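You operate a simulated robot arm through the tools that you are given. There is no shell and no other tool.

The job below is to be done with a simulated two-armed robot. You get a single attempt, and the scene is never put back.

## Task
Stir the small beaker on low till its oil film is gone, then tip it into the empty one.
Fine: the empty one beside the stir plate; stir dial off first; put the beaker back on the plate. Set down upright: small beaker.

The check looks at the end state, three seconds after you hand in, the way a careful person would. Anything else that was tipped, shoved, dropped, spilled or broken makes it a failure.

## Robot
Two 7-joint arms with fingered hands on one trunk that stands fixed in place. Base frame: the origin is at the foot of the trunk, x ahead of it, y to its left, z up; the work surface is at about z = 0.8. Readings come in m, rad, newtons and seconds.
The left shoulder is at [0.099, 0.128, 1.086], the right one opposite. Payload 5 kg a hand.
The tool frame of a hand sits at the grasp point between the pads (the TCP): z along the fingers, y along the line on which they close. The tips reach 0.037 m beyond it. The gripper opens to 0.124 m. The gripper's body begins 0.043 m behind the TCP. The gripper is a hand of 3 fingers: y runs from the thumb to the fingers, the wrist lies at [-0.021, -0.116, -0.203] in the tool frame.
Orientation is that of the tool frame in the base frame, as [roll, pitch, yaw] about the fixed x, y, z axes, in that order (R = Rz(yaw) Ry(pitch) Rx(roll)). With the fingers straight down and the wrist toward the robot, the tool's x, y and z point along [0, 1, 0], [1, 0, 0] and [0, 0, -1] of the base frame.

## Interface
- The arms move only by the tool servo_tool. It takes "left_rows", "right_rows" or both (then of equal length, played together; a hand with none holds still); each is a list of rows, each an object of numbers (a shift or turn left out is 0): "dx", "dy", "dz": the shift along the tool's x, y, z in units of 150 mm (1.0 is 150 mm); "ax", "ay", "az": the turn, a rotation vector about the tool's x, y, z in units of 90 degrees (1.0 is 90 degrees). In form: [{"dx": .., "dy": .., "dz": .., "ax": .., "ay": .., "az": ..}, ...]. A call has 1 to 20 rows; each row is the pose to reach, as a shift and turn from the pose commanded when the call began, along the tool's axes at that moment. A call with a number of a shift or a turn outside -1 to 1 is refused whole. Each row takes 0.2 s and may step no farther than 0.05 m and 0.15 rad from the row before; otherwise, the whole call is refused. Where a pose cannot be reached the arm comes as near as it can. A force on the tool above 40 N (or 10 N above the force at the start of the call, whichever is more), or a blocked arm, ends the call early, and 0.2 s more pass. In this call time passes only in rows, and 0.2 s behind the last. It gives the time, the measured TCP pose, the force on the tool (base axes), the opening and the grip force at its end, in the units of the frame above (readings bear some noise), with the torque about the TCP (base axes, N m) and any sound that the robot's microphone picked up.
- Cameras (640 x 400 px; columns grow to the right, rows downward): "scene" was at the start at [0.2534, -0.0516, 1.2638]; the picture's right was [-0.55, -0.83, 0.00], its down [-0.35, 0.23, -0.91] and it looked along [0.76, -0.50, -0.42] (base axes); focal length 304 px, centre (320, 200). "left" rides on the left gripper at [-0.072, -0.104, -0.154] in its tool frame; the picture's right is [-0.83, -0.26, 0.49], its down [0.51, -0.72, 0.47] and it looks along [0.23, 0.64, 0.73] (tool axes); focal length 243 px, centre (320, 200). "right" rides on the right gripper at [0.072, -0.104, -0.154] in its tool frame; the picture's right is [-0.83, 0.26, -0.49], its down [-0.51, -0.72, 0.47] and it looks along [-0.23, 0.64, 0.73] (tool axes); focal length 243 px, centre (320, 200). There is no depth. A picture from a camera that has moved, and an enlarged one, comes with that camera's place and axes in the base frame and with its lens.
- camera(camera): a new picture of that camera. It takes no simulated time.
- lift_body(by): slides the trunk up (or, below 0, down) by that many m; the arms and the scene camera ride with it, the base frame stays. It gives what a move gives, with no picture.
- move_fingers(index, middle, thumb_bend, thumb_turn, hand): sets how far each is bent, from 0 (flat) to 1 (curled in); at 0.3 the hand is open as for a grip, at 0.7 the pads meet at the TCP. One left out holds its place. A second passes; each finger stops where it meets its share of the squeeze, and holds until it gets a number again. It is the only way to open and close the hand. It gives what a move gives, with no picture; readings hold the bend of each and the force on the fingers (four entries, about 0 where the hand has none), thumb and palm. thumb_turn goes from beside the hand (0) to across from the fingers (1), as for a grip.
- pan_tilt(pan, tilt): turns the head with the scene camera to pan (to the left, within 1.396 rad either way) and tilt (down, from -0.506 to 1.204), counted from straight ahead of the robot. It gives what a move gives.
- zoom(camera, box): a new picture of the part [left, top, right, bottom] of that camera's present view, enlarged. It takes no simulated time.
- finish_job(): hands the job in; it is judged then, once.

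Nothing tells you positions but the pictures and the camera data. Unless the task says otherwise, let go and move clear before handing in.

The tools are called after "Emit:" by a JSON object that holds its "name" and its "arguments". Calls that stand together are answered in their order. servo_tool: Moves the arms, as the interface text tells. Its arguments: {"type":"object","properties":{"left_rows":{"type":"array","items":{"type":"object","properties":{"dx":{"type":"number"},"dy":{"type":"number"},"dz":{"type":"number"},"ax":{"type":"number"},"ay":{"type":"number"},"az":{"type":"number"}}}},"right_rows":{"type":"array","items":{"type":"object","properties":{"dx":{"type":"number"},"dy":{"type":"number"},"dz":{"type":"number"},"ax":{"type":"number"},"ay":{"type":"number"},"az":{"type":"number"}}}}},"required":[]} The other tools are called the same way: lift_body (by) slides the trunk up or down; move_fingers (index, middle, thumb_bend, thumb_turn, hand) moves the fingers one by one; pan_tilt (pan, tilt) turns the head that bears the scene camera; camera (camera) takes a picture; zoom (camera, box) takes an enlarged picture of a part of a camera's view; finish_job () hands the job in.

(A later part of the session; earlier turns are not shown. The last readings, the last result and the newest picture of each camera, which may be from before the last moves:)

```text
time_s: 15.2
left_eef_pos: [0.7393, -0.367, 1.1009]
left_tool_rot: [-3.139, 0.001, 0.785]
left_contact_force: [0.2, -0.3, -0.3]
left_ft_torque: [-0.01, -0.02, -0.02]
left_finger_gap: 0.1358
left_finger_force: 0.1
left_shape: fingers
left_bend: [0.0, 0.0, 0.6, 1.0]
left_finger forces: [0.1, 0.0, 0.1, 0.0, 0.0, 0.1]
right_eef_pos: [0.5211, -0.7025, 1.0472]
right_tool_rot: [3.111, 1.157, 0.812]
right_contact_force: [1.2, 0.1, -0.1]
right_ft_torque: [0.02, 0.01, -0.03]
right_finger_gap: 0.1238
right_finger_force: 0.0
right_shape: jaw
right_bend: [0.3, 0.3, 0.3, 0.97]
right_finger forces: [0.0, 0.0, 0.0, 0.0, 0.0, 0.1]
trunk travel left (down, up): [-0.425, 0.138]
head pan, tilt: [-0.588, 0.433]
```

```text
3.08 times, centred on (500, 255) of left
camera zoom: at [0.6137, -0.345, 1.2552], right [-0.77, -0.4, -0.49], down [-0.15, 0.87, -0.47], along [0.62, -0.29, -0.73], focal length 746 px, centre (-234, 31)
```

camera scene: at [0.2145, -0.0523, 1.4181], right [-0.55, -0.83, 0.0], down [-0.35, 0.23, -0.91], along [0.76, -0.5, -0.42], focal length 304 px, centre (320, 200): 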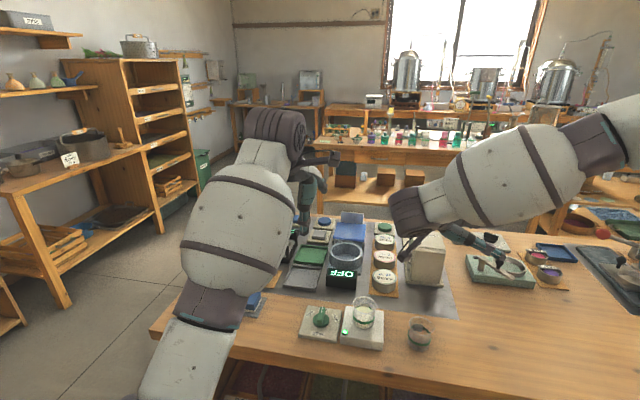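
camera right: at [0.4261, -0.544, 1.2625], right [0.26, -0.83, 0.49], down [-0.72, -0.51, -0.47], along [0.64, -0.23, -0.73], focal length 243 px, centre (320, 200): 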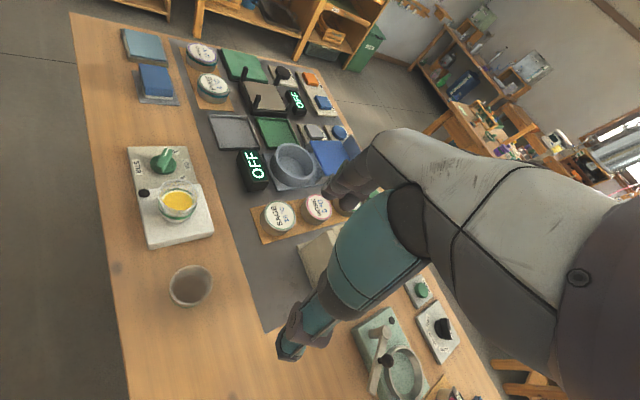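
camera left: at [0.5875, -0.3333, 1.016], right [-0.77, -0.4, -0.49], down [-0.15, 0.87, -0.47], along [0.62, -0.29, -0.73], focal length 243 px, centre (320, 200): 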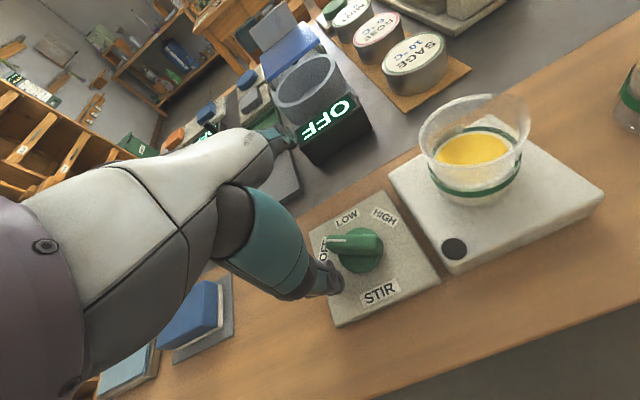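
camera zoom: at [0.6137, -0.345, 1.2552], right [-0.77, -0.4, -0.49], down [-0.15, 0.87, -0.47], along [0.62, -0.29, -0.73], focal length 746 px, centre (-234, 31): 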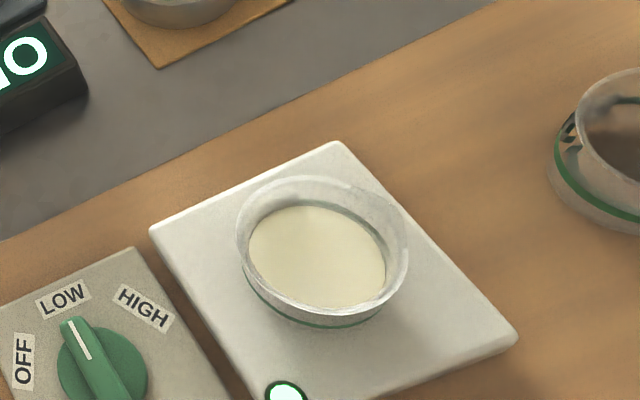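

The film is fully gone. I'll first move the right hand away to the right so the arms don't crowd, and bring the left thumb above the right side of the pointer.

Emit:
{"name": "servo_tool", "arguments": {"right_rows": [{"dx": -0.04, "dy": 0.09, "dz": 0.09, "ay": 0.04}, {"dx": -0.08, "dy": 0.2, "dz": 0.19, "ay": 0.1}, {"dx": -0.13, "dy": 0.31, "dz": 0.3, "ay": 0.17}, {"dx": -0.18, "dy": 0.43, "dz": 0.41, "ay": 0.24}, {"dx": -0.234, "dy": 0.55, "dz": 0.53, "ay": 0.3}]}}

Emit:
{"name": "servo_tool", "arguments": {"left_rows": [{"dx": -0.12, "dy": 0.03, "dz": 0.1}, {"dx": -0.25, "dy": 0.05, "dz": 0.28}, {"dx": -0.38, "dy": 0.08, "dz": 0.48}, {"dx": -0.46, "dy": 0.1, "dz": 0.66}, {"dx": -0.482, "dy": 0.105, "dz": 0.807}]}}

Emit:
{"name": "camera", "arguments": {"camera": "scene"}}

Emit:
{"name": "camera", "arguments": {"camera": "left"}}

Emit:
{"name": "camera", "arguments": {"camera": "right"}}

```text
time_s: 16.4
left_eef_pos: [0.7375, -0.3665, 1.1035]
left_tool_rot: [3.14, -0.001, 0.786]
left_contact_force: [-0.3, -0.3, -0.4]
left_ft_torque: [0.0, -0.02, 0.01]
left_finger_gap: 0.1358
left_finger_force: 0.1
left_shape: fingers
left_bend: [0.0, 0.0, 0.6, 1.0]
left_finger forces: [0.0, 0.1, 0.0, 0.0, 0.1, 0.0]
right_eef_pos: [0.5268, -0.8212, 1.0524]
right_tool_rot: [3.121, 0.684, 0.829]
right_contact_force: [-1.0, -0.3, 0.0]
right_ft_torque: [-0.01, -0.01, 0.0]
right_finger_gap: 0.1239
right_finger_force: 0.0
right_shape: jaw
right_bend: [0.3, 0.3, 0.3, 0.97]
right_finger forces: [0.0, 0.0, 0.0, 0.1, 0.1, 0.0]
trunk travel left (down, up): [-0.425, 0.138]
head pan, tilt: [-0.588, 0.433]
```

```text
time_s: 17.6
left_eef_pos: [0.7011, -0.4291, 0.9771]
left_tool_rot: [-3.14, 0.002, 0.785]
left_contact_force: [-0.5, 0.4, 0.8]
left_ft_torque: [0.02, 0.02, 0.03]
left_finger_gap: 0.1357
left_finger_force: 0.0
left_shape: fingers
left_bend: [0.0, 0.0, 0.6, 1.0]
left_finger forces: [0.0, 0.0, 0.1, 0.1, 0.1, 0.0]
right_eef_pos: [0.5268, -0.8212, 1.0508]
right_tool_rot: [3.123, 0.685, 0.831]
right_contact_force: [0.9, -0.3, 0.5]
right_ft_torque: [0.02, 0.01, 0.01]
right_finger_gap: 0.1236
right_finger_force: 0.0
right_shape: jaw
right_bend: [0.3, 0.3, 0.3, 0.97]
right_finger forces: [0.0, 0.0, 0.0, 0.0, 0.1, 0.0]
trunk travel left (down, up): [-0.425, 0.138]
head pan, tilt: [-0.588, 0.433]
```

```text
taken
camera scene: at [0.2148, -0.0519, 1.4182], right [-0.55, -0.83, 0.0], down [-0.35, 0.23, -0.91], along [0.75, -0.5, -0.42], focal length 304 px, centre (320, 200)
```

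scene: 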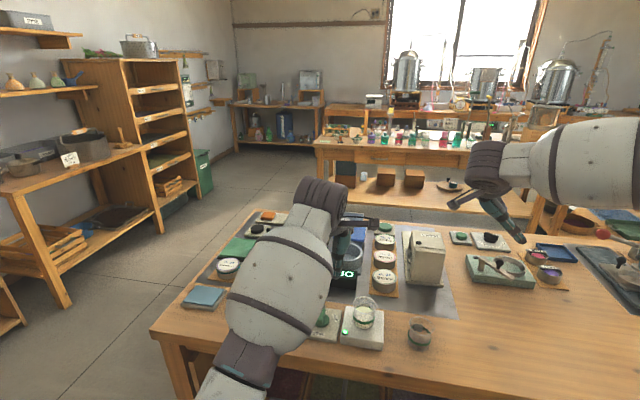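

```text
taken
camera left: at [0.5754, -0.4081, 1.1309], right [-0.77, -0.4, -0.49], down [-0.15, 0.87, -0.47], along [0.62, -0.29, -0.73], focal length 243 px, centre (320, 200)
```

left: 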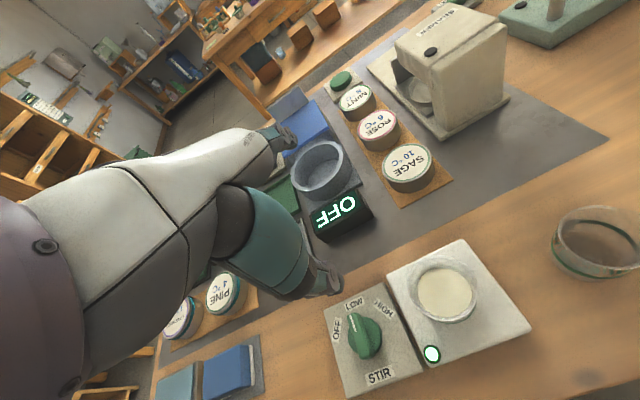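

```text
taken
camera right: at [0.5505, -0.6381, 1.1222], right [-0.03, -0.41, 0.91], down [-1.0, -0.04, -0.05], along [0.05, -0.91, -0.41], focal length 243 px, centre (320, 200)
```

right: 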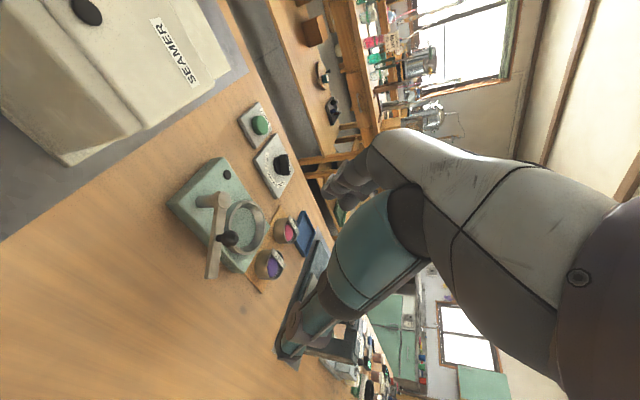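

The thumb tip is right of the pointer with room to the beaker. I'll lower it slowly to bar height.

Emit:
{"name": "servo_tool", "arguments": {"left_rows": [{"dz": 0.2}, {"dz": 0.4}, {"dz": 0.55}, {"dz": 0.66}, {"dz": 0.745}]}}

Emit:
{"name": "camera", "arguments": {"camera": "left"}}

Emit:
{"name": "zoom", "arguments": {"camera": "scene", "box": [280, 260, 440, 360]}}

```text
time_s: 18.8
left_eef_pos: [0.6985, -0.4263, 0.8673]
left_tool_rot: [-3.141, 0.001, 0.786]
left_contact_force: [-0.1, -0.6, 0.4]
left_ft_torque: [0.0, -0.01, -0.02]
left_finger_gap: 0.1354
left_finger_force: 0.0
left_shape: fingers
left_bend: [0.0, 0.0, 0.6, 1.0]
left_finger forces: [0.1, 0.1, 0.0, 0.0, 0.0, 0.0]
right_eef_pos: [0.5255, -0.8219, 1.0509]
right_tool_rot: [3.125, 0.686, 0.833]
right_contact_force: [-0.5, -0.2, 0.6]
right_ft_torque: [-0.01, 0.0, 0.0]
right_finger_gap: 0.1239
right_finger_force: 0.0
right_shape: jaw
right_bend: [0.3, 0.3, 0.3, 0.97]
right_finger forces: [0.0, 0.0, 0.1, 0.1, 0.0, 0.1]
trunk travel left (down, up): [-0.425, 0.138]
head pan, tilt: [-0.588, 0.433]
```

```text
taken
camera left: at [0.5731, -0.4057, 1.0214], right [-0.77, -0.4, -0.49], down [-0.15, 0.87, -0.47], along [0.62, -0.29, -0.73], focal length 243 px, centre (320, 200)
```

left: 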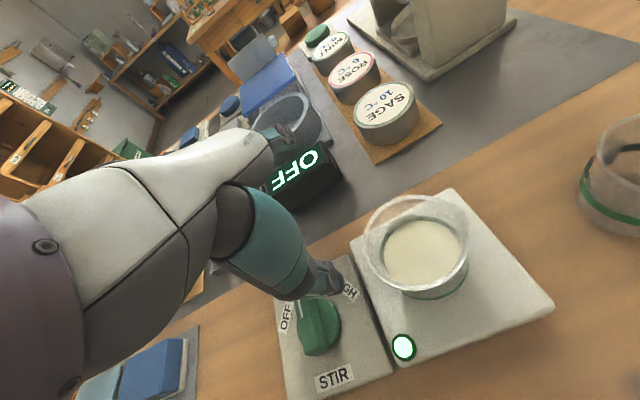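

```text
4.00 times, centred on (360, 310) of scene
camera zoom: at [0.2144, -0.0517, 1.4182], right [-0.55, -0.83, 0.0], down [-0.35, 0.23, -0.91], along [0.76, -0.5, -0.42], focal length 1216 px, centre (160, -240)
```

zoom: 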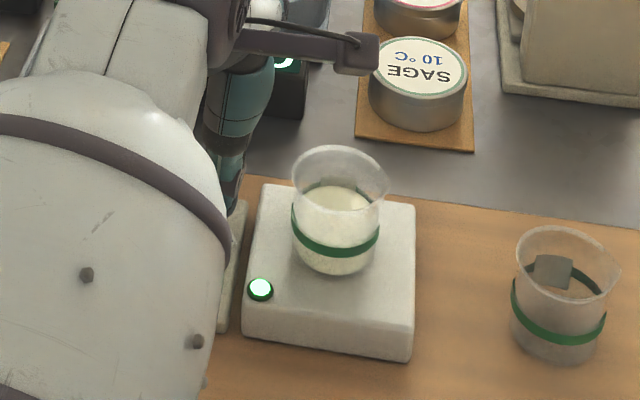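

The thumb is beside the pointer's right flank. I'll push it left and round to OFF.

Emit:
{"name": "servo_tool", "arguments": {"left_rows": [{"dx": 0.05, "dy": 0.01}, {"dx": 0.1, "dy": 0.02}, {"dx": 0.14, "dy": 0.04}, {"dx": 0.175, "dy": 0.06}, {"dx": 0.21, "dy": 0.062}, {"dx": 0.24, "dy": 0.06}, {"dx": 0.27, "dy": 0.055}]}}

Emit:
{"name": "camera", "arguments": {"camera": "left"}}

Emit:
{"name": "zoom", "arguments": {"camera": "left", "box": [240, 220, 480, 400]}}

```text
time_s: 20.4
left_eef_pos: [0.7349, -0.404, 0.8701]
left_tool_rot: [3.14, 0.0, 0.786]
left_contact_force: [1.4, -1.0, 0.3]
left_ft_torque: [-0.07, -0.03, 0.0]
left_finger_gap: 0.1344
left_finger_force: 0.6
left_shape: fingers
left_bend: [0.0, 0.0, 0.61, 1.0]
left_finger forces: [0.1, 0.0, 0.1, 0.0, 1.0, 0.0]
right_eef_pos: [0.526, -0.8203, 1.051]
right_tool_rot: [3.124, 0.685, 0.831]
right_contact_force: [-0.9, 0.7, 0.1]
right_ft_torque: [0.0, -0.02, -0.01]
right_finger_gap: 0.1238
right_finger_force: 0.1
right_shape: jaw
right_bend: [0.3, 0.3, 0.3, 0.97]
right_finger forces: [0.0, 0.0, 0.1, 0.0, 0.1, 0.0]
trunk travel left (down, up): [-0.425, 0.138]
head pan, tilt: [-0.588, 0.433]
```

```text
taken
camera left: at [0.6091, -0.3836, 1.0233], right [-0.77, -0.4, -0.49], down [-0.15, 0.87, -0.47], along [0.62, -0.29, -0.73], focal length 243 px, centre (320, 200)
```

left: 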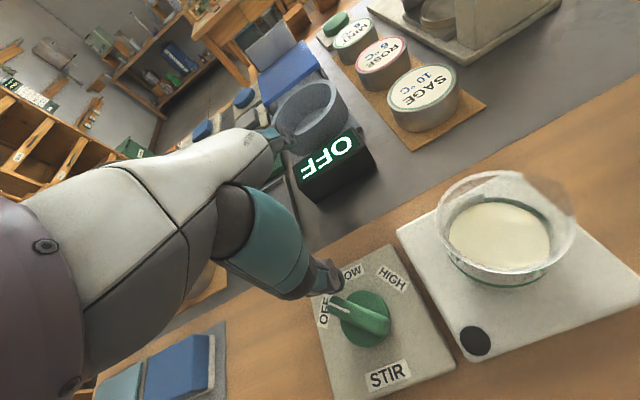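

```text
2.22 times, centred on (360, 310) of left
camera zoom: at [0.6091, -0.3836, 1.0233], right [-0.77, -0.4, -0.49], down [-0.15, 0.87, -0.47], along [0.62, -0.29, -0.73], focal length 539 px, centre (231, -44)
```

zoom: 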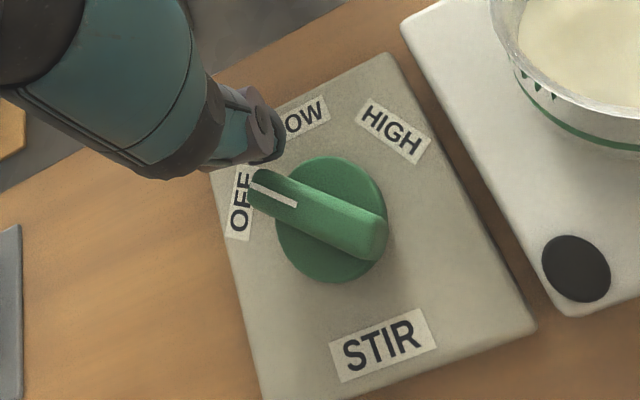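

The lamp is out, with the pointer just short of the OFF mark's centre. I'll nudge it the last few degrees.

Emit:
{"name": "servo_tool", "arguments": {"left_rows": [{"dx": 0.02, "dy": -0.01}, {"dx": 0.04, "dy": -0.025}]}}

Emit:
{"name": "zoom", "arguments": {"camera": "left", "box": [240, 220, 480, 400]}}

```text
time_s: 20.9
left_eef_pos: [0.7365, -0.4, 0.8697]
left_tool_rot: [3.141, 0.0, 0.785]
left_contact_force: [0.2, -2.0, 0.1]
left_ft_torque: [-0.03, 0.04, 0.02]
left_finger_gap: 0.1341
left_finger_force: 0.8
left_shape: fingers
left_bend: [0.0, 0.0, 0.61, 1.0]
left_finger forces: [0.1, 0.1, 0.1, 0.0, 1.4, 0.1]
right_eef_pos: [0.526, -0.8227, 1.0507]
right_tool_rot: [3.124, 0.686, 0.831]
right_contact_force: [-0.3, 0.3, -0.8]
right_ft_torque: [0.0, -0.01, -0.01]
right_finger_gap: 0.1239
right_finger_force: 0.1
right_shape: jaw
right_bend: [0.3, 0.3, 0.3, 0.97]
right_finger forces: [0.0, 0.0, 0.0, 0.0, 0.1, 0.0]
trunk travel left (down, up): [-0.425, 0.138]
head pan, tilt: [-0.588, 0.433]
```

```text
2.22 times, centred on (360, 310) of left
camera zoom: at [0.6103, -0.3777, 1.0228], right [-0.77, -0.4, -0.49], down [-0.15, 0.87, -0.47], along [0.62, -0.29, -0.73], focal length 539 px, centre (231, -44)
```

zoom: 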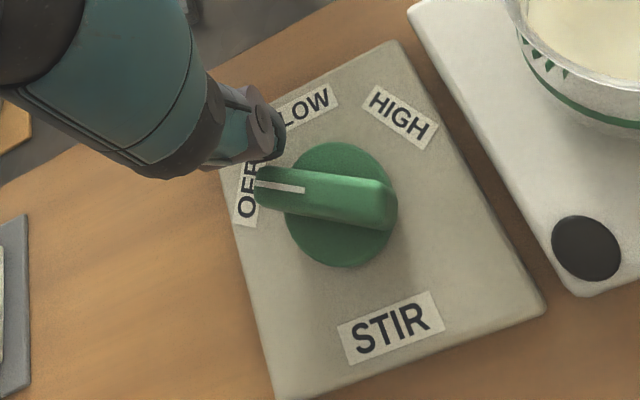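

The dial is at OFF and the lamp is dark. I'll back the left thumb off, lift it and pull that arm away to the left.

Emit:
{"name": "servo_tool", "arguments": {"left_rows": [{"dx": -0.03, "dy": 0.05}, {"dx": -0.03, "dy": 0.08, "dz": -0.15}, {"dx": -0.03, "dy": 0.08, "dz": -0.4}, {"dx": 0.0, "dy": 0.05, "dz": -0.7}, {"dx": 0.2, "dy": 0.0, "dz": -0.9}, {"dx": 0.5, "dy": -0.1, "dz": -0.95}, {"dx": 0.8, "dy": -0.2, "dz": -1.0}, {"dx": 1.0, "dy": -0.35, "dz": -1.0}]}}

Emit:
{"name": "camera", "arguments": {"camera": "left"}}

Emit:
{"name": "camera", "arguments": {"camera": "scene"}}

Emit:
{"name": "zoom", "arguments": {"camera": "scene", "box": [290, 280, 450, 370]}}

```text
time_s: 22.8
left_eef_pos: [0.8049, -0.2555, 1.0206]
left_tool_rot: [-3.141, 0.003, 0.785]
left_contact_force: [-0.4, 0.8, 0.8]
left_ft_torque: [-0.04, 0.0, -0.03]
left_finger_gap: 0.1353
left_finger_force: 0.1
left_shape: fingers
left_bend: [0.0, 0.0, 0.6, 1.0]
left_finger forces: [0.1, 0.0, 0.1, 0.0, 0.1, 0.1]
right_eef_pos: [0.5263, -0.821, 1.0527]
right_tool_rot: [3.123, 0.686, 0.831]
right_contact_force: [1.1, 0.8, 0.2]
right_ft_torque: [0.01, 0.0, 0.0]
right_finger_gap: 0.1237
right_finger_force: 0.0
right_shape: jaw
right_bend: [0.3, 0.3, 0.3, 0.97]
right_finger forces: [0.0, 0.0, 0.0, 0.0, 0.1, 0.0]
trunk travel left (down, up): [-0.425, 0.138]
head pan, tilt: [-0.588, 0.433]
```

```text
taken
camera left: at [0.6793, -0.2332, 1.174], right [-0.77, -0.4, -0.49], down [-0.15, 0.87, -0.47], along [0.62, -0.29, -0.73], focal length 243 px, centre (320, 200)
```

left: 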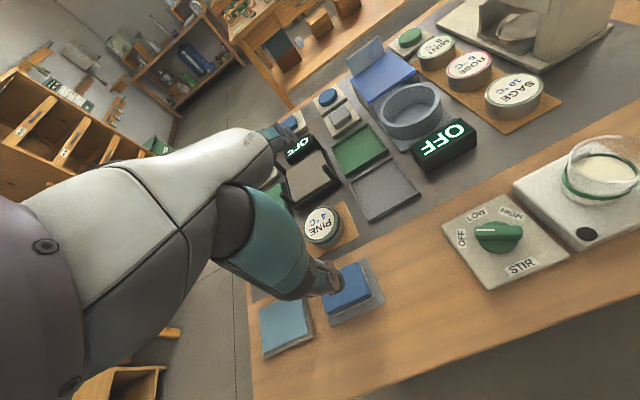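

```text
taken
camera scene: at [0.2143, -0.0502, 1.4183], right [-0.56, -0.83, 0.0], down [-0.35, 0.23, -0.91], along [0.75, -0.5, -0.42], focal length 304 px, centre (320, 200)
```

scene: 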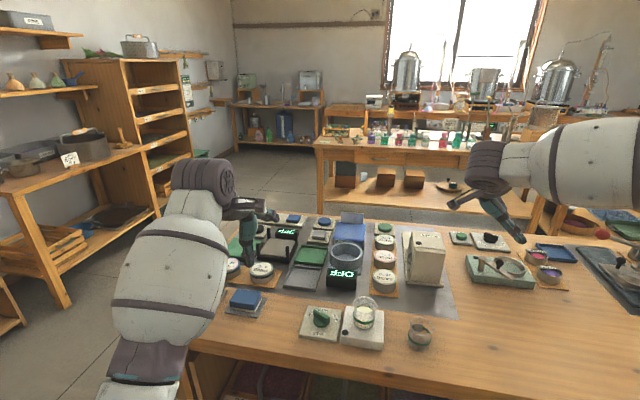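

```text
4.00 times, centred on (370, 325) of scene
camera zoom: at [0.2143, -0.0502, 1.4183], right [-0.56, -0.83, 0.0], down [-0.35, 0.23, -0.91], along [0.75, -0.5, -0.42], focal length 1216 px, centre (120, -300)
```

zoom: 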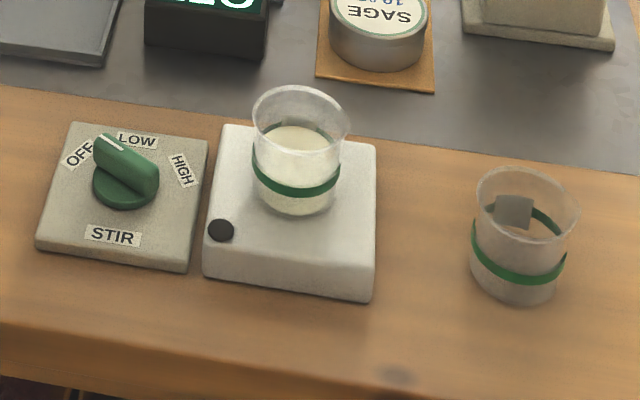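

The stir is off and the liquid is an even cream. Now I'll bring the right hand over the empty beaker, still high, to rehearse the grasp-to-pour rotation.

Emit:
{"name": "servo_tool", "arguments": {"right_rows": [{"dx": 0.13, "dy": -0.17, "dz": -0.085}, {"dx": 0.26, "dy": -0.34, "dz": -0.17}, {"dx": 0.39, "dy": -0.51, "dz": -0.255}, {"dx": 0.52, "dy": -0.682, "dz": -0.34}]}}

Emit:
{"name": "servo_tool", "arguments": {"right_rows": [{"dx": 0.13, "dy": -0.17, "dz": -0.085}, {"dx": 0.26, "dy": -0.34, "dz": -0.17}, {"dx": 0.39, "dy": -0.51, "dz": -0.255}, {"dx": 0.52, "dy": -0.682, "dz": -0.34}]}}

Emit:
{"name": "camera", "arguments": {"camera": "scene"}}

Emit:
{"name": "camera", "arguments": {"camera": "right"}}

```text
time_s: 23.8
left_eef_pos: [0.8052, -0.2565, 1.0198]
left_tool_rot: [-3.141, -0.001, 0.784]
left_contact_force: [-0.4, 0.3, 0.1]
left_ft_torque: [-0.02, 0.04, 0.04]
left_finger_gap: 0.1347
left_finger_force: 0.0
left_shape: fingers
left_bend: [0.0, 0.0, 0.6, 1.0]
left_finger forces: [0.0, 0.1, 0.0, 0.0, 0.0, 0.0]
right_eef_pos: [0.511, -0.6829, 1.0371]
right_tool_rot: [3.124, 0.686, 0.828]
right_contact_force: [-0.2, -0.3, 0.1]
right_ft_torque: [0.0, 0.01, -0.02]
right_finger_gap: 0.1239
right_finger_force: 0.0
right_shape: jaw
right_bend: [0.3, 0.3, 0.3, 0.97]
right_finger forces: [0.1, 0.0, 0.1, 0.0, 0.1, 0.0]
trunk travel left (down, up): [-0.425, 0.138]
head pan, tilt: [-0.588, 0.433]
```

```text
time_s: 24.9
left_eef_pos: [0.8049, -0.2565, 1.0198]
left_tool_rot: [-3.141, 0.0, 0.785]
left_contact_force: [0.4, -0.5, 0.3]
left_ft_torque: [0.03, 0.01, 0.02]
left_finger_gap: 0.1352
left_finger_force: 0.0
left_shape: fingers
left_bend: [0.0, 0.0, 0.6, 1.0]
left_finger forces: [0.0, 0.0, 0.0, 0.0, 0.0, 0.0]
right_eef_pos: [0.4168, -0.5484, 0.8937]
right_tool_rot: [-2.786, 0.808, 1.076]
right_contact_force: [-0.3, 0.2, 0.2]
right_ft_torque: [0.02, 0.03, 0.01]
right_finger_gap: 0.1237
right_finger_force: 0.0
right_shape: jaw
right_bend: [0.3, 0.3, 0.3, 0.97]
right_finger forces: [0.0, 0.0, 0.0, 0.0, 0.0, 0.0]
right hand out of reach, approached as far as the arm can: row 3, 4
trunk travel left (down, up): [-0.425, 0.138]
head pan, tilt: [-0.588, 0.433]
stopped in row 4 (right hand): the arm was blocked; the commanded pose is now the measured one
```

```text
taken
camera scene: at [0.2145, -0.0523, 1.4182], right [-0.55, -0.83, 0.0], down [-0.35, 0.23, -0.91], along [0.75, -0.5, -0.42], focal length 304 px, centre (320, 200)
```

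scene: 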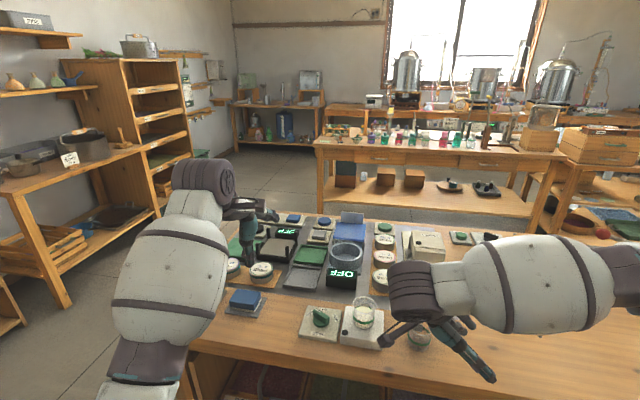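

```text
taken
camera right: at [0.4638, -0.3695, 0.966], right [0.22, -0.47, 0.86], down [-0.97, -0.03, 0.24], along [-0.08, -0.88, -0.46], focal length 243 px, centre (320, 200)
```

right: 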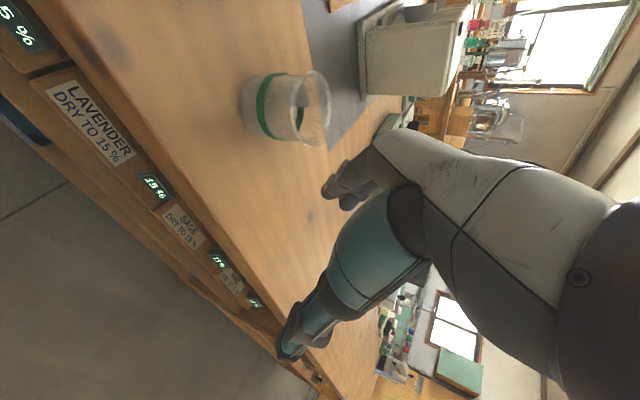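

The arm swung low again because that pose is too close to the shoulder for it. I'll check that nothing was touched, then raise the trunk fully, which should give the wrist room.

Emit:
{"name": "zoom", "arguments": {"camera": "scene", "box": [290, 260, 530, 400]}}

Emit:
{"name": "lift_body", "arguments": {"by": 0.137}}

Emit:
{"name": "camera", "arguments": {"camera": "scene"}}

Emit:
{"name": "camera", "arguments": {"camera": "right"}}

```text
2.67 times, centred on (410, 330) of scene
camera zoom: at [0.2145, -0.0523, 1.4182], right [-0.55, -0.83, 0.0], down [-0.35, 0.23, -0.91], along [0.75, -0.5, -0.42], focal length 811 px, centre (80, -147)
```

zoom: 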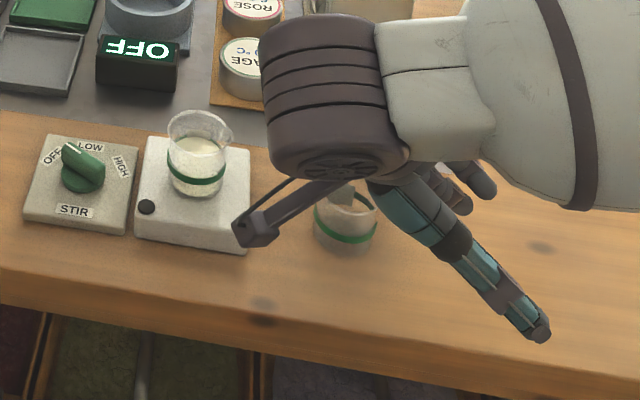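

```text
time_s: 26.6
left_eef_pos: [0.8052, -0.2578, 1.1527]
left_tool_rot: [-3.137, 0.004, 0.785]
left_contact_force: [-0.5, 1.0, -0.6]
left_ft_torque: [0.01, 0.0, 0.02]
left_finger_gap: 0.1352
left_finger_force: 0.0
left_shape: fingers
left_bend: [0.0, 0.0, 0.6, 1.0]
left_finger forces: [0.0, 0.1, 0.0, 0.0, 0.0, 0.0]
right_eef_pos: [0.4169, -0.5478, 1.0291]
right_tool_rot: [-2.78, 0.809, 1.08]
right_contact_force: [-0.9, 0.3, -0.4]
right_ft_torque: [0.01, 0.03, 0.0]
right_finger_gap: 0.1237
right_finger_force: 0.1
right_shape: jaw
right_bend: [0.3, 0.3, 0.3, 0.97]
right_finger forces: [0.0, 0.0, 0.0, 0.0, 0.0, 0.1]
trunk travel left (down, up): [-0.562, 0.001]
head pan, tilt: [-0.588, 0.433]
```

```text
taken
camera scene: at [0.1059, -0.0519, 1.5817], right [-0.55, -0.83, 0.0], down [-0.35, 0.23, -0.91], along [0.75, -0.5, -0.42], focal length 304 px, centre (320, 200)
```

scene: 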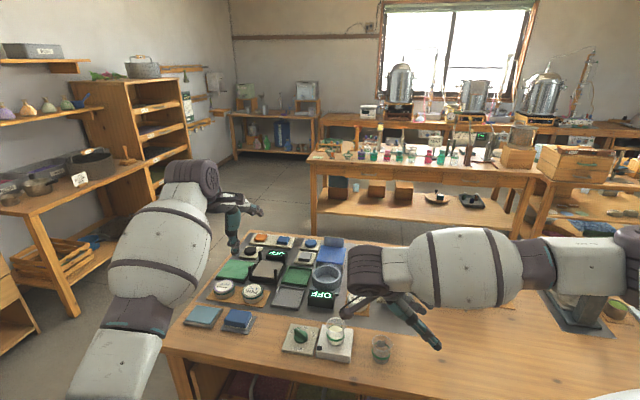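

```text
taken
camera right: at [0.4636, -0.369, 1.101], right [0.23, -0.47, 0.85], down [-0.97, -0.03, 0.24], along [-0.09, -0.88, -0.46], focal length 243 px, centre (320, 200)
```

right: 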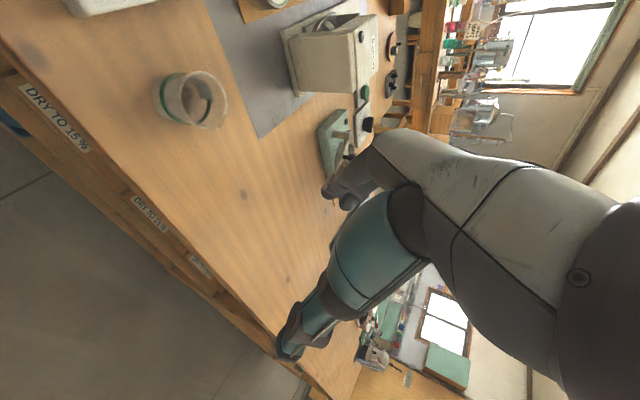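

Both beakers are untouched and everything is clear. I'll straighten the right hand's orientation here in small steps, watching its reach at each one.

Emit:
{"name": "servo_tool", "arguments": {"right_rows": [{"dx": -0.01, "dy": 0.2, "dz": -0.08, "ax": -0.03, "ay": 0.012, "az": 0.04}, {"dx": -0.02, "dy": 0.41, "dz": -0.17, "ax": -0.06, "ay": 0.025, "az": 0.08}, {"dx": -0.031, "dy": 0.621, "dz": -0.25, "ax": -0.094, "ay": 0.038, "az": 0.125}]}}

```text
time_s: 27.4
left_eef_pos: [0.8065, -0.2564, 1.1556]
left_tool_rot: [-3.14, 0.001, 0.786]
left_contact_force: [0.6, 0.9, 0.3]
left_ft_torque: [0.01, -0.01, -0.02]
left_finger_gap: 0.135
left_finger_force: 0.0
left_shape: fingers
left_bend: [0.0, 0.0, 0.6, 1.0]
left_finger forces: [0.0, 0.0, 0.1, 0.0, 0.0, 0.1]
right_eef_pos: [0.5045, -0.5985, 1.0379]
right_tool_rot: [3.141, 0.782, 0.787]
right_contact_force: [-0.5, -0.5, -0.6]
right_ft_torque: [0.02, 0.01, 0.02]
right_finger_gap: 0.124
right_finger_force: 0.0
right_shape: jaw
right_bend: [0.3, 0.3, 0.3, 0.97]
right_finger forces: [0.1, 0.0, 0.0, 0.0, 0.1, 0.0]
trunk travel left (down, up): [-0.562, 0.001]
head pan, tilt: [-0.588, 0.433]
```

That worked exactly. Now I'll rotate back toward the grasp attitude.

Emit:
{"name": "servo_tool", "arguments": {"right_rows": [{"ay": 0.09}, {"ay": 0.18}, {"ay": 0.27}]}}

Emit:
{"name": "servo_tool", "arguments": {"right_rows": [{"ay": 0.09}, {"ay": 0.18}, {"ay": 0.23}]}}

```text
time_s: 28.2
left_eef_pos: [0.8035, -0.2553, 1.1574]
left_tool_rot: [3.14, 0.001, 0.784]
left_contact_force: [-0.1, 0.5, -0.2]
left_ft_torque: [-0.02, -0.01, 0.02]
left_finger_gap: 0.1351
left_finger_force: 0.1
left_shape: fingers
left_bend: [0.0, 0.0, 0.6, 1.0]
left_finger forces: [0.0, 0.1, 0.1, 0.1, 0.0, 0.0]
right_eef_pos: [0.5034, -0.597, 1.0383]
right_tool_rot: [-3.141, 0.36, 0.788]
right_contact_force: [-0.3, -0.6, -0.6]
right_ft_torque: [-0.04, 0.0, -0.01]
right_finger_gap: 0.1242
right_finger_force: 0.1
right_shape: jaw
right_bend: [0.3, 0.3, 0.3, 0.97]
right_finger forces: [0.1, 0.0, 0.1, 0.1, 0.1, 0.0]
trunk travel left (down, up): [-0.562, 0.001]
head pan, tilt: [-0.588, 0.433]
```

```text
time_s: 29.0
left_eef_pos: [0.8061, -0.2555, 1.1568]
left_tool_rot: [-3.142, 0.0, 0.785]
left_contact_force: [-1.0, -0.2, 0.3]
left_ft_torque: [0.01, 0.01, 0.01]
left_finger_gap: 0.1352
left_finger_force: 0.1
left_shape: fingers
left_bend: [0.0, 0.0, 0.6, 1.0]
left_finger forces: [0.1, 0.1, 0.0, 0.1, 0.1, 0.0]
right_eef_pos: [0.5062, -0.5955, 1.0367]
right_tool_rot: [-3.138, -0.004, 0.789]
right_contact_force: [0.9, 0.3, 0.4]
right_ft_torque: [0.0, -0.01, -0.01]
right_finger_gap: 0.1238
right_finger_force: 0.0
right_shape: jaw
right_bend: [0.3, 0.3, 0.3, 0.97]
right_finger forces: [0.0, 0.0, 0.0, 0.1, 0.0, 0.1]
trunk travel left (down, up): [-0.562, 0.001]
head pan, tilt: [-0.588, 0.433]
```

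The tool-down attitude is reached cleanly. I'll continue to the 45° grasp tilt.

Emit:
{"name": "servo_tool", "arguments": {"right_rows": [{"ay": 0.09}, {"ay": 0.18}, {"ay": 0.27}]}}

Emit:
{"name": "servo_tool", "arguments": {"right_rows": [{"ay": 0.09}, {"ay": 0.18}, {"ay": 0.23}]}}

Emit:
{"name": "camera", "arguments": {"camera": "scene"}}

Emit:
{"name": "camera", "arguments": {"camera": "right"}}

```text
time_s: 29.8
left_eef_pos: [0.8053, -0.2568, 1.157]
left_tool_rot: [-3.141, 0.0, 0.787]
left_contact_force: [-0.2, -0.9, -0.2]
left_ft_torque: [0.03, -0.04, 0.01]
left_finger_gap: 0.1352
left_finger_force: 0.0
left_shape: fingers
left_bend: [0.0, 0.0, 0.6, 1.0]
left_finger forces: [0.1, 0.1, 0.0, 0.0, 0.1, 0.1]
right_eef_pos: [0.5043, -0.5961, 1.0353]
right_tool_rot: [-3.139, -0.429, 0.785]
right_contact_force: [0.1, -0.3, -0.1]
right_ft_torque: [0.01, 0.0, 0.03]
right_finger_gap: 0.1239
right_finger_force: 0.1
right_shape: jaw
right_bend: [0.3, 0.3, 0.3, 0.97]
right_finger forces: [0.1, 0.0, 0.0, 0.1, 0.0, 0.0]
trunk travel left (down, up): [-0.562, 0.001]
head pan, tilt: [-0.588, 0.433]
```

```text
time_s: 30.6
left_eef_pos: [0.806, -0.2572, 1.1581]
left_tool_rot: [-3.141, 0.0, 0.787]
left_contact_force: [1.3, 0.3, 0.1]
left_ft_torque: [-0.03, 0.01, 0.02]
left_finger_gap: 0.1353
left_finger_force: 0.0
left_shape: fingers
left_bend: [0.0, 0.0, 0.6, 1.0]
left_finger forces: [0.0, 0.0, 0.1, 0.0, 0.0, 0.0]
right_eef_pos: [0.5046, -0.5946, 1.0361]
right_tool_rot: [-3.138, -0.789, 0.785]
right_contact_force: [0.3, 0.3, -0.3]
right_ft_torque: [-0.01, -0.01, -0.01]
right_finger_gap: 0.1237
right_finger_force: 0.0
right_shape: jaw
right_bend: [0.3, 0.3, 0.3, 0.98]
right_finger forces: [0.0, 0.0, 0.0, 0.1, 0.0, 0.0]
trunk travel left (down, up): [-0.562, 0.001]
head pan, tilt: [-0.588, 0.433]
```

```text
taken
camera scene: at [0.1048, -0.0516, 1.5821], right [-0.55, -0.83, 0.0], down [-0.35, 0.23, -0.91], along [0.76, -0.5, -0.42], focal length 304 px, centre (320, 200)
```

scene: 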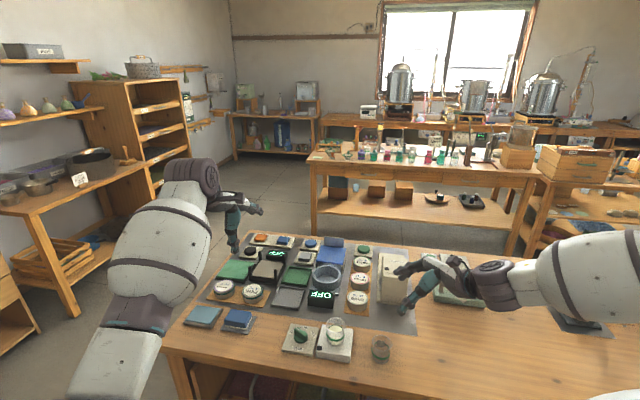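

```text
taken
camera right: at [0.3899, -0.5639, 1.1955], right [-0.47, -0.85, -0.24], down [-0.53, 0.49, -0.69], along [0.7, -0.2, -0.68], focal length 243 px, centre (320, 200)
```

right: 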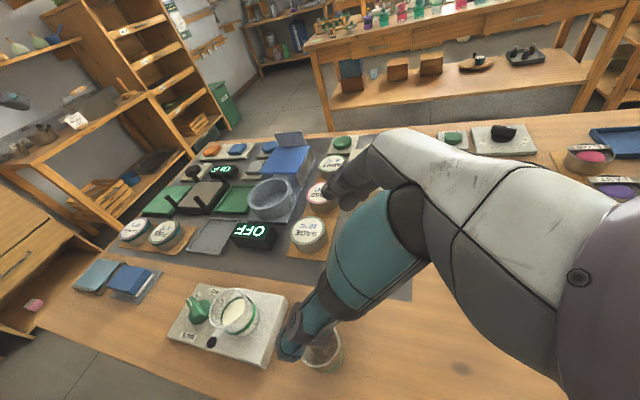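

All attitudes are reached exactly at full trunk height. I'll rehearse the full pour turn, empty-handed, at the pour spot and still above the beaker.

Emit:
{"name": "servo_tool", "arguments": {"right_rows": [{"dx": -0.01, "dy": -0.12, "dz": 0.16}, {"dx": -0.02, "dy": -0.25, "dz": 0.32}, {"dx": -0.02, "dy": -0.25, "dz": 0.32, "ay": -0.09}, {"dx": -0.02, "dy": -0.25, "dz": 0.32, "ay": -0.18}, {"dx": -0.02, "dy": -0.25, "dz": 0.32, "ay": -0.27}, {"dx": -0.02, "dy": -0.25, "dz": 0.32, "ay": -0.36}, {"dx": -0.02, "dy": -0.25, "dz": 0.32, "ay": -0.45}, {"dx": -0.02, "dy": -0.25, "dz": 0.32, "ay": -0.54}]}}

Emit:
{"name": "servo_tool", "arguments": {"right_rows": [{"ay": -0.09}, {"ay": -0.18}, {"ay": -0.27}, {"ay": -0.36}]}}

Emit:
{"name": "servo_tool", "arguments": {"right_rows": [{"ay": -0.09}, {"ay": -0.18}, {"ay": -0.27}, {"ay": -0.36}]}}

Emit:
{"name": "camera", "arguments": {"camera": "scene"}}

Emit:
{"name": "camera", "arguments": {"camera": "right"}}

```text
time_s: 32.4
left_eef_pos: [0.8058, -0.2569, 1.1573]
left_tool_rot: [-3.14, 0.002, 0.787]
left_contact_force: [0.0, 0.5, -0.3]
left_ft_torque: [-0.02, 0.01, 0.02]
left_finger_gap: 0.135
left_finger_force: 0.1
left_shape: fingers
left_bend: [0.0, 0.0, 0.6, 1.0]
left_finger forces: [0.0, 0.1, 0.0, 0.0, 0.1, 0.1]
right_eef_pos: [0.5002, -0.5462, 1.0004]
right_tool_rot: [-3.138, 0.064, 0.786]
right_contact_force: [0.5, 0.6, -0.2]
right_ft_torque: [0.02, 0.01, 0.01]
right_finger_gap: 0.1238
right_finger_force: 0.0
right_shape: jaw
right_bend: [0.3, 0.3, 0.3, 0.98]
right_finger forces: [0.1, 0.0, 0.0, 0.0, 0.0, 0.1]
trunk travel left (down, up): [-0.562, 0.001]
head pan, tilt: [-0.588, 0.433]
```

```text
time_s: 33.4
left_eef_pos: [0.8057, -0.2568, 1.1559]
left_tool_rot: [-3.139, 0.0, 0.785]
left_contact_force: [0.2, 0.9, -0.5]
left_ft_torque: [-0.01, 0.05, 0.0]
left_finger_gap: 0.1352
left_finger_force: 0.1
left_shape: fingers
left_bend: [0.0, 0.0, 0.6, 1.0]
left_finger forces: [0.0, 0.1, 0.0, 0.1, 0.1, 0.0]
right_eef_pos: [0.5007, -0.5454, 0.9989]
right_tool_rot: [-3.138, 0.63, 0.788]
right_contact_force: [0.1, -0.2, 0.5]
right_ft_torque: [-0.01, -0.01, 0.0]
right_finger_gap: 0.124
right_finger_force: 0.0
right_shape: jaw
right_bend: [0.3, 0.3, 0.3, 0.98]
right_finger forces: [0.0, 0.0, 0.1, 0.0, 0.1, 0.0]
trunk travel left (down, up): [-0.562, 0.001]
head pan, tilt: [-0.588, 0.433]
```

```text
time_s: 34.6
left_eef_pos: [0.8029, -0.2578, 1.1592]
left_tool_rot: [3.139, -0.003, 0.786]
left_contact_force: [-0.2, -0.8, 0.9]
left_ft_torque: [0.03, -0.06, 0.01]
left_finger_gap: 0.1353
left_finger_force: 0.2
left_shape: fingers
left_bend: [0.0, 0.0, 0.6, 1.0]
left_finger forces: [0.0, 0.0, 0.1, 0.0, 0.1, 0.0]
right_eef_pos: [0.4239, -0.541, 0.9115]
right_tool_rot: [-2.651, 1.27, 1.249]
right_contact_force: [-1.0, -0.6, -0.4]
right_ft_torque: [0.01, -0.02, -0.01]
right_finger_gap: 0.1237
right_finger_force: 0.0
right_shape: jaw
right_bend: [0.3, 0.3, 0.3, 0.98]
right_finger forces: [0.0, 0.0, 0.0, 0.1, 0.1, 0.0]
trunk travel left (down, up): [-0.562, 0.001]
head pan, tilt: [-0.588, 0.433]
stopped in row 4 (right hand): the arm was blocked; the commanded pose is now the measured one
```

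```text
taken
camera scene: at [0.1021, -0.0538, 1.5824], right [-0.55, -0.83, 0.0], down [-0.35, 0.23, -0.91], along [0.76, -0.5, -0.42], focal length 304 px, centre (320, 200)
```

scene: 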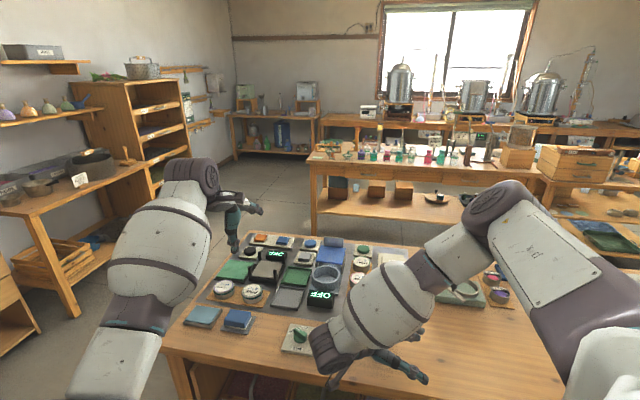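

```text
taken
camera right: at [0.4673, -0.348, 0.8974], right [0.45, -0.1, 0.89], down [-0.89, 0.06, 0.46], along [-0.1, -0.99, -0.06], focal length 243 px, centre (320, 200)
```

right: 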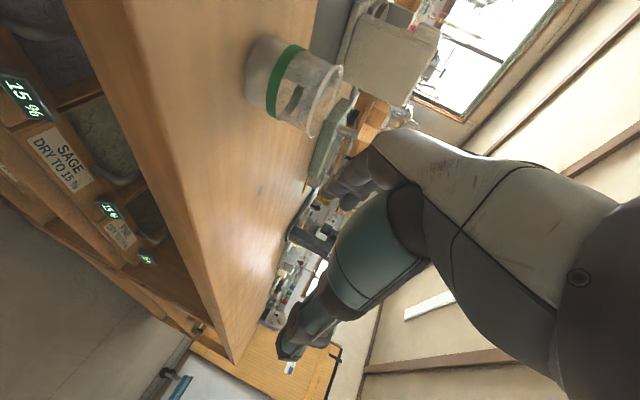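

The last part of that turn ran into a joint limit and the elbow folded. The far end of the tilt isn't safe from a 45° grasp, so I'll use a flatter grasp that needs less turn. First I'll check the beakers.

Emit:
{"name": "camera", "arguments": {"camera": "left"}}

Emit:
{"name": "zoom", "arguments": {"camera": "scene", "box": [260, 280, 460, 400]}}

```text
taken
camera left: at [0.6772, -0.2362, 1.3121], right [-0.77, -0.4, -0.49], down [-0.15, 0.87, -0.47], along [0.62, -0.29, -0.73], focal length 243 px, centre (320, 200)
```

left: 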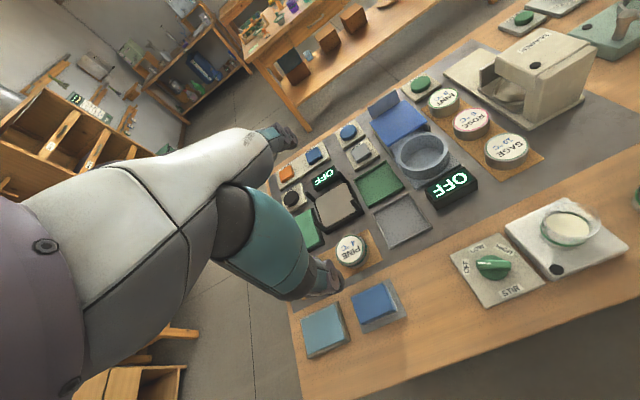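

```text
3.20 times, centred on (360, 340) of scene
camera zoom: at [0.1021, -0.0538, 1.5824], right [-0.55, -0.83, 0.0], down [-0.35, 0.23, -0.91], along [0.76, -0.5, -0.42], focal length 973 px, centre (192, -248)
```

zoom: 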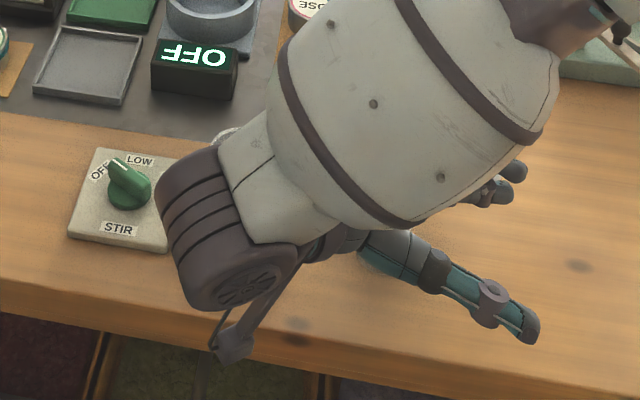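

The small beaker is unharmed. I'll raise the hand straight up in small steps.

Emit:
{"name": "servo_tool", "arguments": {"right_rows": [{"dx": -0.21, "dy": -0.03, "dz": -0.058}, {"dx": -0.42, "dy": -0.062, "dz": -0.116}]}}

Emit:
{"name": "camera", "arguments": {"camera": "scene"}}

```text
time_s: 35.2
left_eef_pos: [0.8032, -0.2564, 1.1586]
left_tool_rot: [3.139, -0.002, 0.787]
left_contact_force: [-1.3, 0.7, 1.0]
left_ft_torque: [0.02, 0.01, 0.01]
left_finger_gap: 0.1349
left_finger_force: 0.0
left_shape: fingers
left_bend: [0.0, 0.0, 0.6, 1.0]
left_finger forces: [0.0, 0.0, 0.0, 0.1, 0.0, 0.0]
right_eef_pos: [0.4225, -0.5414, 0.9809]
right_tool_rot: [-2.662, 1.272, 1.237]
right_contact_force: [-0.3, 0.7, -0.4]
right_ft_torque: [0.03, -0.02, 0.03]
right_finger_gap: 0.1239
right_finger_force: 0.2
right_shape: jaw
right_bend: [0.3, 0.3, 0.3, 0.98]
right_finger forces: [0.1, 0.0, 0.0, 0.0, 0.0, 0.1]
trunk travel left (down, up): [-0.562, 0.001]
head pan, tilt: [-0.588, 0.433]
```

```text
taken
camera scene: at [0.1019, -0.0515, 1.5825], right [-0.55, -0.83, 0.0], down [-0.35, 0.23, -0.91], along [0.76, -0.5, -0.42], focal length 304 px, centre (320, 200)
```

scene: 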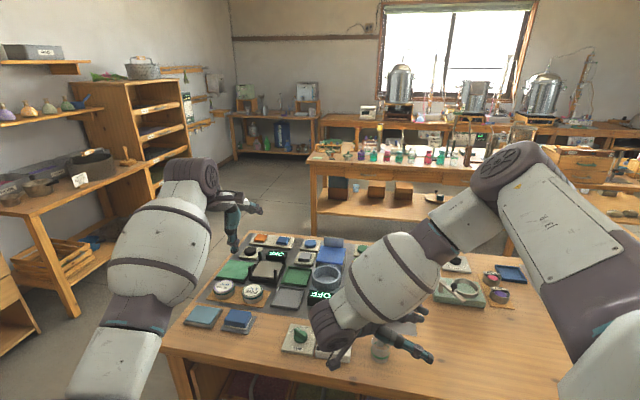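

The arm is moving well with its elbow up, where large tilts seem comfortable. I'll square the hand to the table here and see whether this elbow-up posture spans the whole turn.

Emit:
{"name": "servo_tool", "arguments": {"right_rows": [{"dx": -0.1, "dy": 0.135, "dz": -0.125, "ax": -0.01, "ay": 0.017, "az": 0.028}, {"dx": -0.2, "dy": 0.27, "dz": -0.25, "ax": -0.02, "ay": 0.034, "az": 0.056}, {"dx": -0.305, "dy": 0.404, "dz": -0.375, "ax": -0.032, "ay": 0.052, "az": 0.083}]}}

```text
time_s: 36.0
left_eef_pos: [0.8056, -0.2556, 1.1551]
left_tool_rot: [3.141, -0.001, 0.788]
left_contact_force: [-0.3, -0.1, -0.9]
left_ft_torque: [0.01, 0.02, 0.0]
left_finger_gap: 0.135
left_finger_force: 0.0
left_shape: fingers
left_bend: [0.0, 0.0, 0.6, 1.0]
left_finger forces: [0.0, 0.0, 0.0, 0.1, 0.0, 0.0]
right_eef_pos: [0.5036, -0.5592, 1.0288]
right_tool_rot: [-3.139, 1.225, 0.787]
right_contact_force: [-0.3, -0.6, -0.6]
right_ft_torque: [-0.01, 0.02, -0.03]
right_finger_gap: 0.1238
right_finger_force: 0.1
right_shape: jaw
right_bend: [0.3, 0.3, 0.3, 0.98]
right_finger forces: [0.0, 0.0, 0.0, 0.1, 0.1, 0.0]
trunk travel left (down, up): [-0.562, 0.001]
head pan, tilt: [-0.588, 0.433]
```

The full pour tilt of 160° is reached exactly with the elbow up. Now I'll turn back toward the grasp attitude in short steps.

Emit:
{"name": "servo_tool", "arguments": {"right_rows": [{"ay": 0.08}, {"ay": 0.16}, {"ay": 0.24}, {"ay": 0.32}]}}

Emit:
{"name": "servo_tool", "arguments": {"right_rows": [{"ay": 0.08}, {"ay": 0.16}, {"ay": 0.24}, {"ay": 0.32}]}}

Emit:
{"name": "camera", "arguments": {"camera": "scene"}}

```text
time_s: 37.0
left_eef_pos: [0.8033, -0.2566, 1.1582]
left_tool_rot: [-3.14, -0.002, 0.786]
left_contact_force: [-1.3, -0.6, 0.2]
left_ft_torque: [0.02, -0.03, -0.02]
left_finger_gap: 0.1352
left_finger_force: 0.1
left_shape: fingers
left_bend: [0.0, 0.0, 0.6, 1.0]
left_finger forces: [0.0, 0.0, 0.0, 0.0, 0.1, 0.0]
right_eef_pos: [0.5022, -0.5604, 1.0289]
right_tool_rot: [3.139, 0.717, 0.782]
right_contact_force: [-0.7, -0.8, -0.3]
right_ft_torque: [0.02, -0.04, -0.01]
right_finger_gap: 0.1236
right_finger_force: 0.0
right_shape: jaw
right_bend: [0.3, 0.3, 0.3, 0.98]
right_finger forces: [0.1, 0.0, 0.0, 0.0, 0.0, 0.0]
trunk travel left (down, up): [-0.562, 0.001]
head pan, tilt: [-0.588, 0.433]
```

```text
time_s: 38.0
left_eef_pos: [0.803, -0.2555, 1.1588]
left_tool_rot: [3.141, -0.001, 0.787]
left_contact_force: [-0.6, 0.2, 0.6]
left_ft_torque: [0.03, -0.01, -0.01]
left_finger_gap: 0.1353
left_finger_force: 0.1
left_shape: fingers
left_bend: [0.0, 0.0, 0.6, 1.0]
left_finger forces: [0.1, 0.0, 0.0, 0.1, 0.0, 0.0]
right_eef_pos: [0.5032, -0.5591, 1.0292]
right_tool_rot: [3.139, 0.216, 0.785]
right_contact_force: [-0.4, -0.2, 0.6]
right_ft_torque: [0.01, -0.02, 0.02]
right_finger_gap: 0.1236
right_finger_force: 0.1
right_shape: jaw
right_bend: [0.3, 0.3, 0.3, 0.98]
right_finger forces: [0.0, 0.0, 0.0, 0.0, 0.0, 0.0]
trunk travel left (down, up): [-0.562, 0.001]
head pan, tilt: [-0.588, 0.433]
```

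```text
taken
camera scene: at [0.103, -0.0523, 1.5823], right [-0.55, -0.83, 0.0], down [-0.35, 0.23, -0.91], along [0.76, -0.5, -0.42], focal length 304 px, centre (320, 200)
```

scene: 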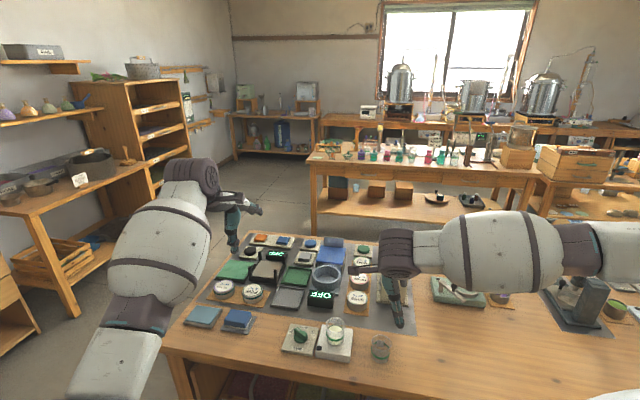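

It stays smooth down to 102°. I'll check that it's reversible by turning forward to full tilt again from here.

Emit:
{"name": "servo_tool", "arguments": {"right_rows": [{"ay": -0.08}, {"ay": -0.16}, {"ay": -0.24}, {"ay": -0.32}]}}

Emit:
{"name": "servo_tool", "arguments": {"right_rows": [{"ay": -0.08}, {"ay": -0.16}]}}

Emit:
{"name": "servo_tool", "arguments": {"right_rows": [{"ay": -0.08}]}}

Emit:
{"name": "camera", "arguments": {"camera": "scene"}}

```text
time_s: 39.0
left_eef_pos: [0.8072, -0.2555, 1.1544]
left_tool_rot: [-3.14, 0.001, 0.785]
left_contact_force: [-0.5, -0.7, -0.4]
left_ft_torque: [-0.02, 0.04, 0.02]
left_finger_gap: 0.135
left_finger_force: 0.1
left_shape: fingers
left_bend: [0.0, 0.0, 0.6, 1.0]
left_finger forces: [0.0, 0.0, 0.0, 0.0, 0.1, 0.0]
right_eef_pos: [0.5023, -0.5588, 1.0274]
right_tool_rot: [-3.141, 0.722, 0.785]
right_contact_force: [0.5, -0.1, -0.1]
right_ft_torque: [-0.01, 0.01, 0.01]
right_finger_gap: 0.1238
right_finger_force: 0.1
right_shape: jaw
right_bend: [0.3, 0.3, 0.3, 0.98]
right_finger forces: [0.0, 0.1, 0.0, 0.0, 0.0, 0.0]
trunk travel left (down, up): [-0.562, 0.001]
head pan, tilt: [-0.588, 0.433]
```

```text
time_s: 39.8
left_eef_pos: [0.8043, -0.2553, 1.1592]
left_tool_rot: [3.14, -0.002, 0.788]
left_contact_force: [-0.8, 0.7, -0.4]
left_ft_torque: [0.0, -0.06, 0.0]
left_finger_gap: 0.1348
left_finger_force: 0.1
left_shape: fingers
left_bend: [0.0, 0.0, 0.6, 1.0]
left_finger forces: [0.0, 0.0, 0.1, 0.0, 0.0, 0.0]
right_eef_pos: [0.474, -0.5582, 0.9946]
right_tool_rot: [-3.05, 1.019, 0.86]
right_contact_force: [1.1, -0.1, 0.7]
right_ft_torque: [0.04, -0.01, -0.02]
right_finger_gap: 0.1239
right_finger_force: 0.1
right_shape: jaw
right_bend: [0.3, 0.3, 0.3, 0.98]
right_finger forces: [0.0, 0.1, 0.1, 0.1, 0.0, 0.0]
trunk travel left (down, up): [-0.562, 0.001]
head pan, tilt: [-0.588, 0.433]
stopped in row 2 (right hand): the arm was blocked; the commanded pose is now the measured one
```

```text
time_s: 40.2
left_eef_pos: [0.8105, -0.2537, 1.1535]
left_tool_rot: [-3.137, 0.003, 0.789]
left_contact_force: [0.9, 0.8, 0.3]
left_ft_torque: [-0.09, 0.03, -0.01]
left_finger_gap: 0.1352
left_finger_force: 0.1
left_shape: fingers
left_bend: [0.0, 0.0, 0.6, 1.0]
left_finger forces: [0.1, 0.0, 0.1, 0.1, 0.0, 0.0]
right_eef_pos: [0.4794, -0.5566, 0.9917]
right_tool_rot: [-3.015, 1.148, 0.895]
right_contact_force: [0.6, -0.6, 0.0]
right_ft_torque: [-0.03, 0.06, -0.01]
right_finger_gap: 0.1241
right_finger_force: 0.1
right_shape: jaw
right_bend: [0.3, 0.3, 0.3, 0.98]
right_finger forces: [0.1, 0.0, 0.1, 0.1, 0.1, 0.0]
trunk travel left (down, up): [-0.562, 0.001]
head pan, tilt: [-0.588, 0.433]
```

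```text
taken
camera scene: at [0.1097, -0.0494, 1.5817], right [-0.56, -0.83, 0.0], down [-0.35, 0.23, -0.91], along [0.75, -0.5, -0.42], focal length 304 px, centre (320, 200)
```

scene: 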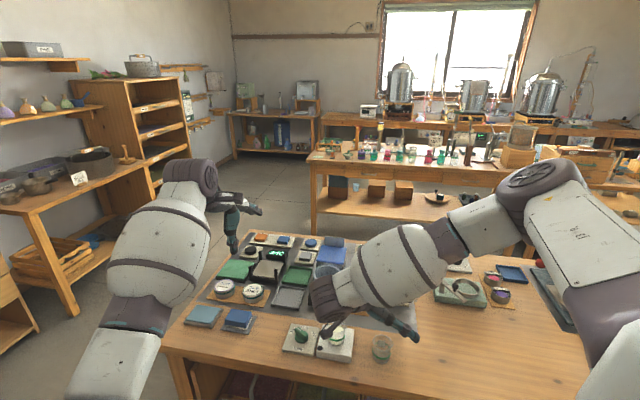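

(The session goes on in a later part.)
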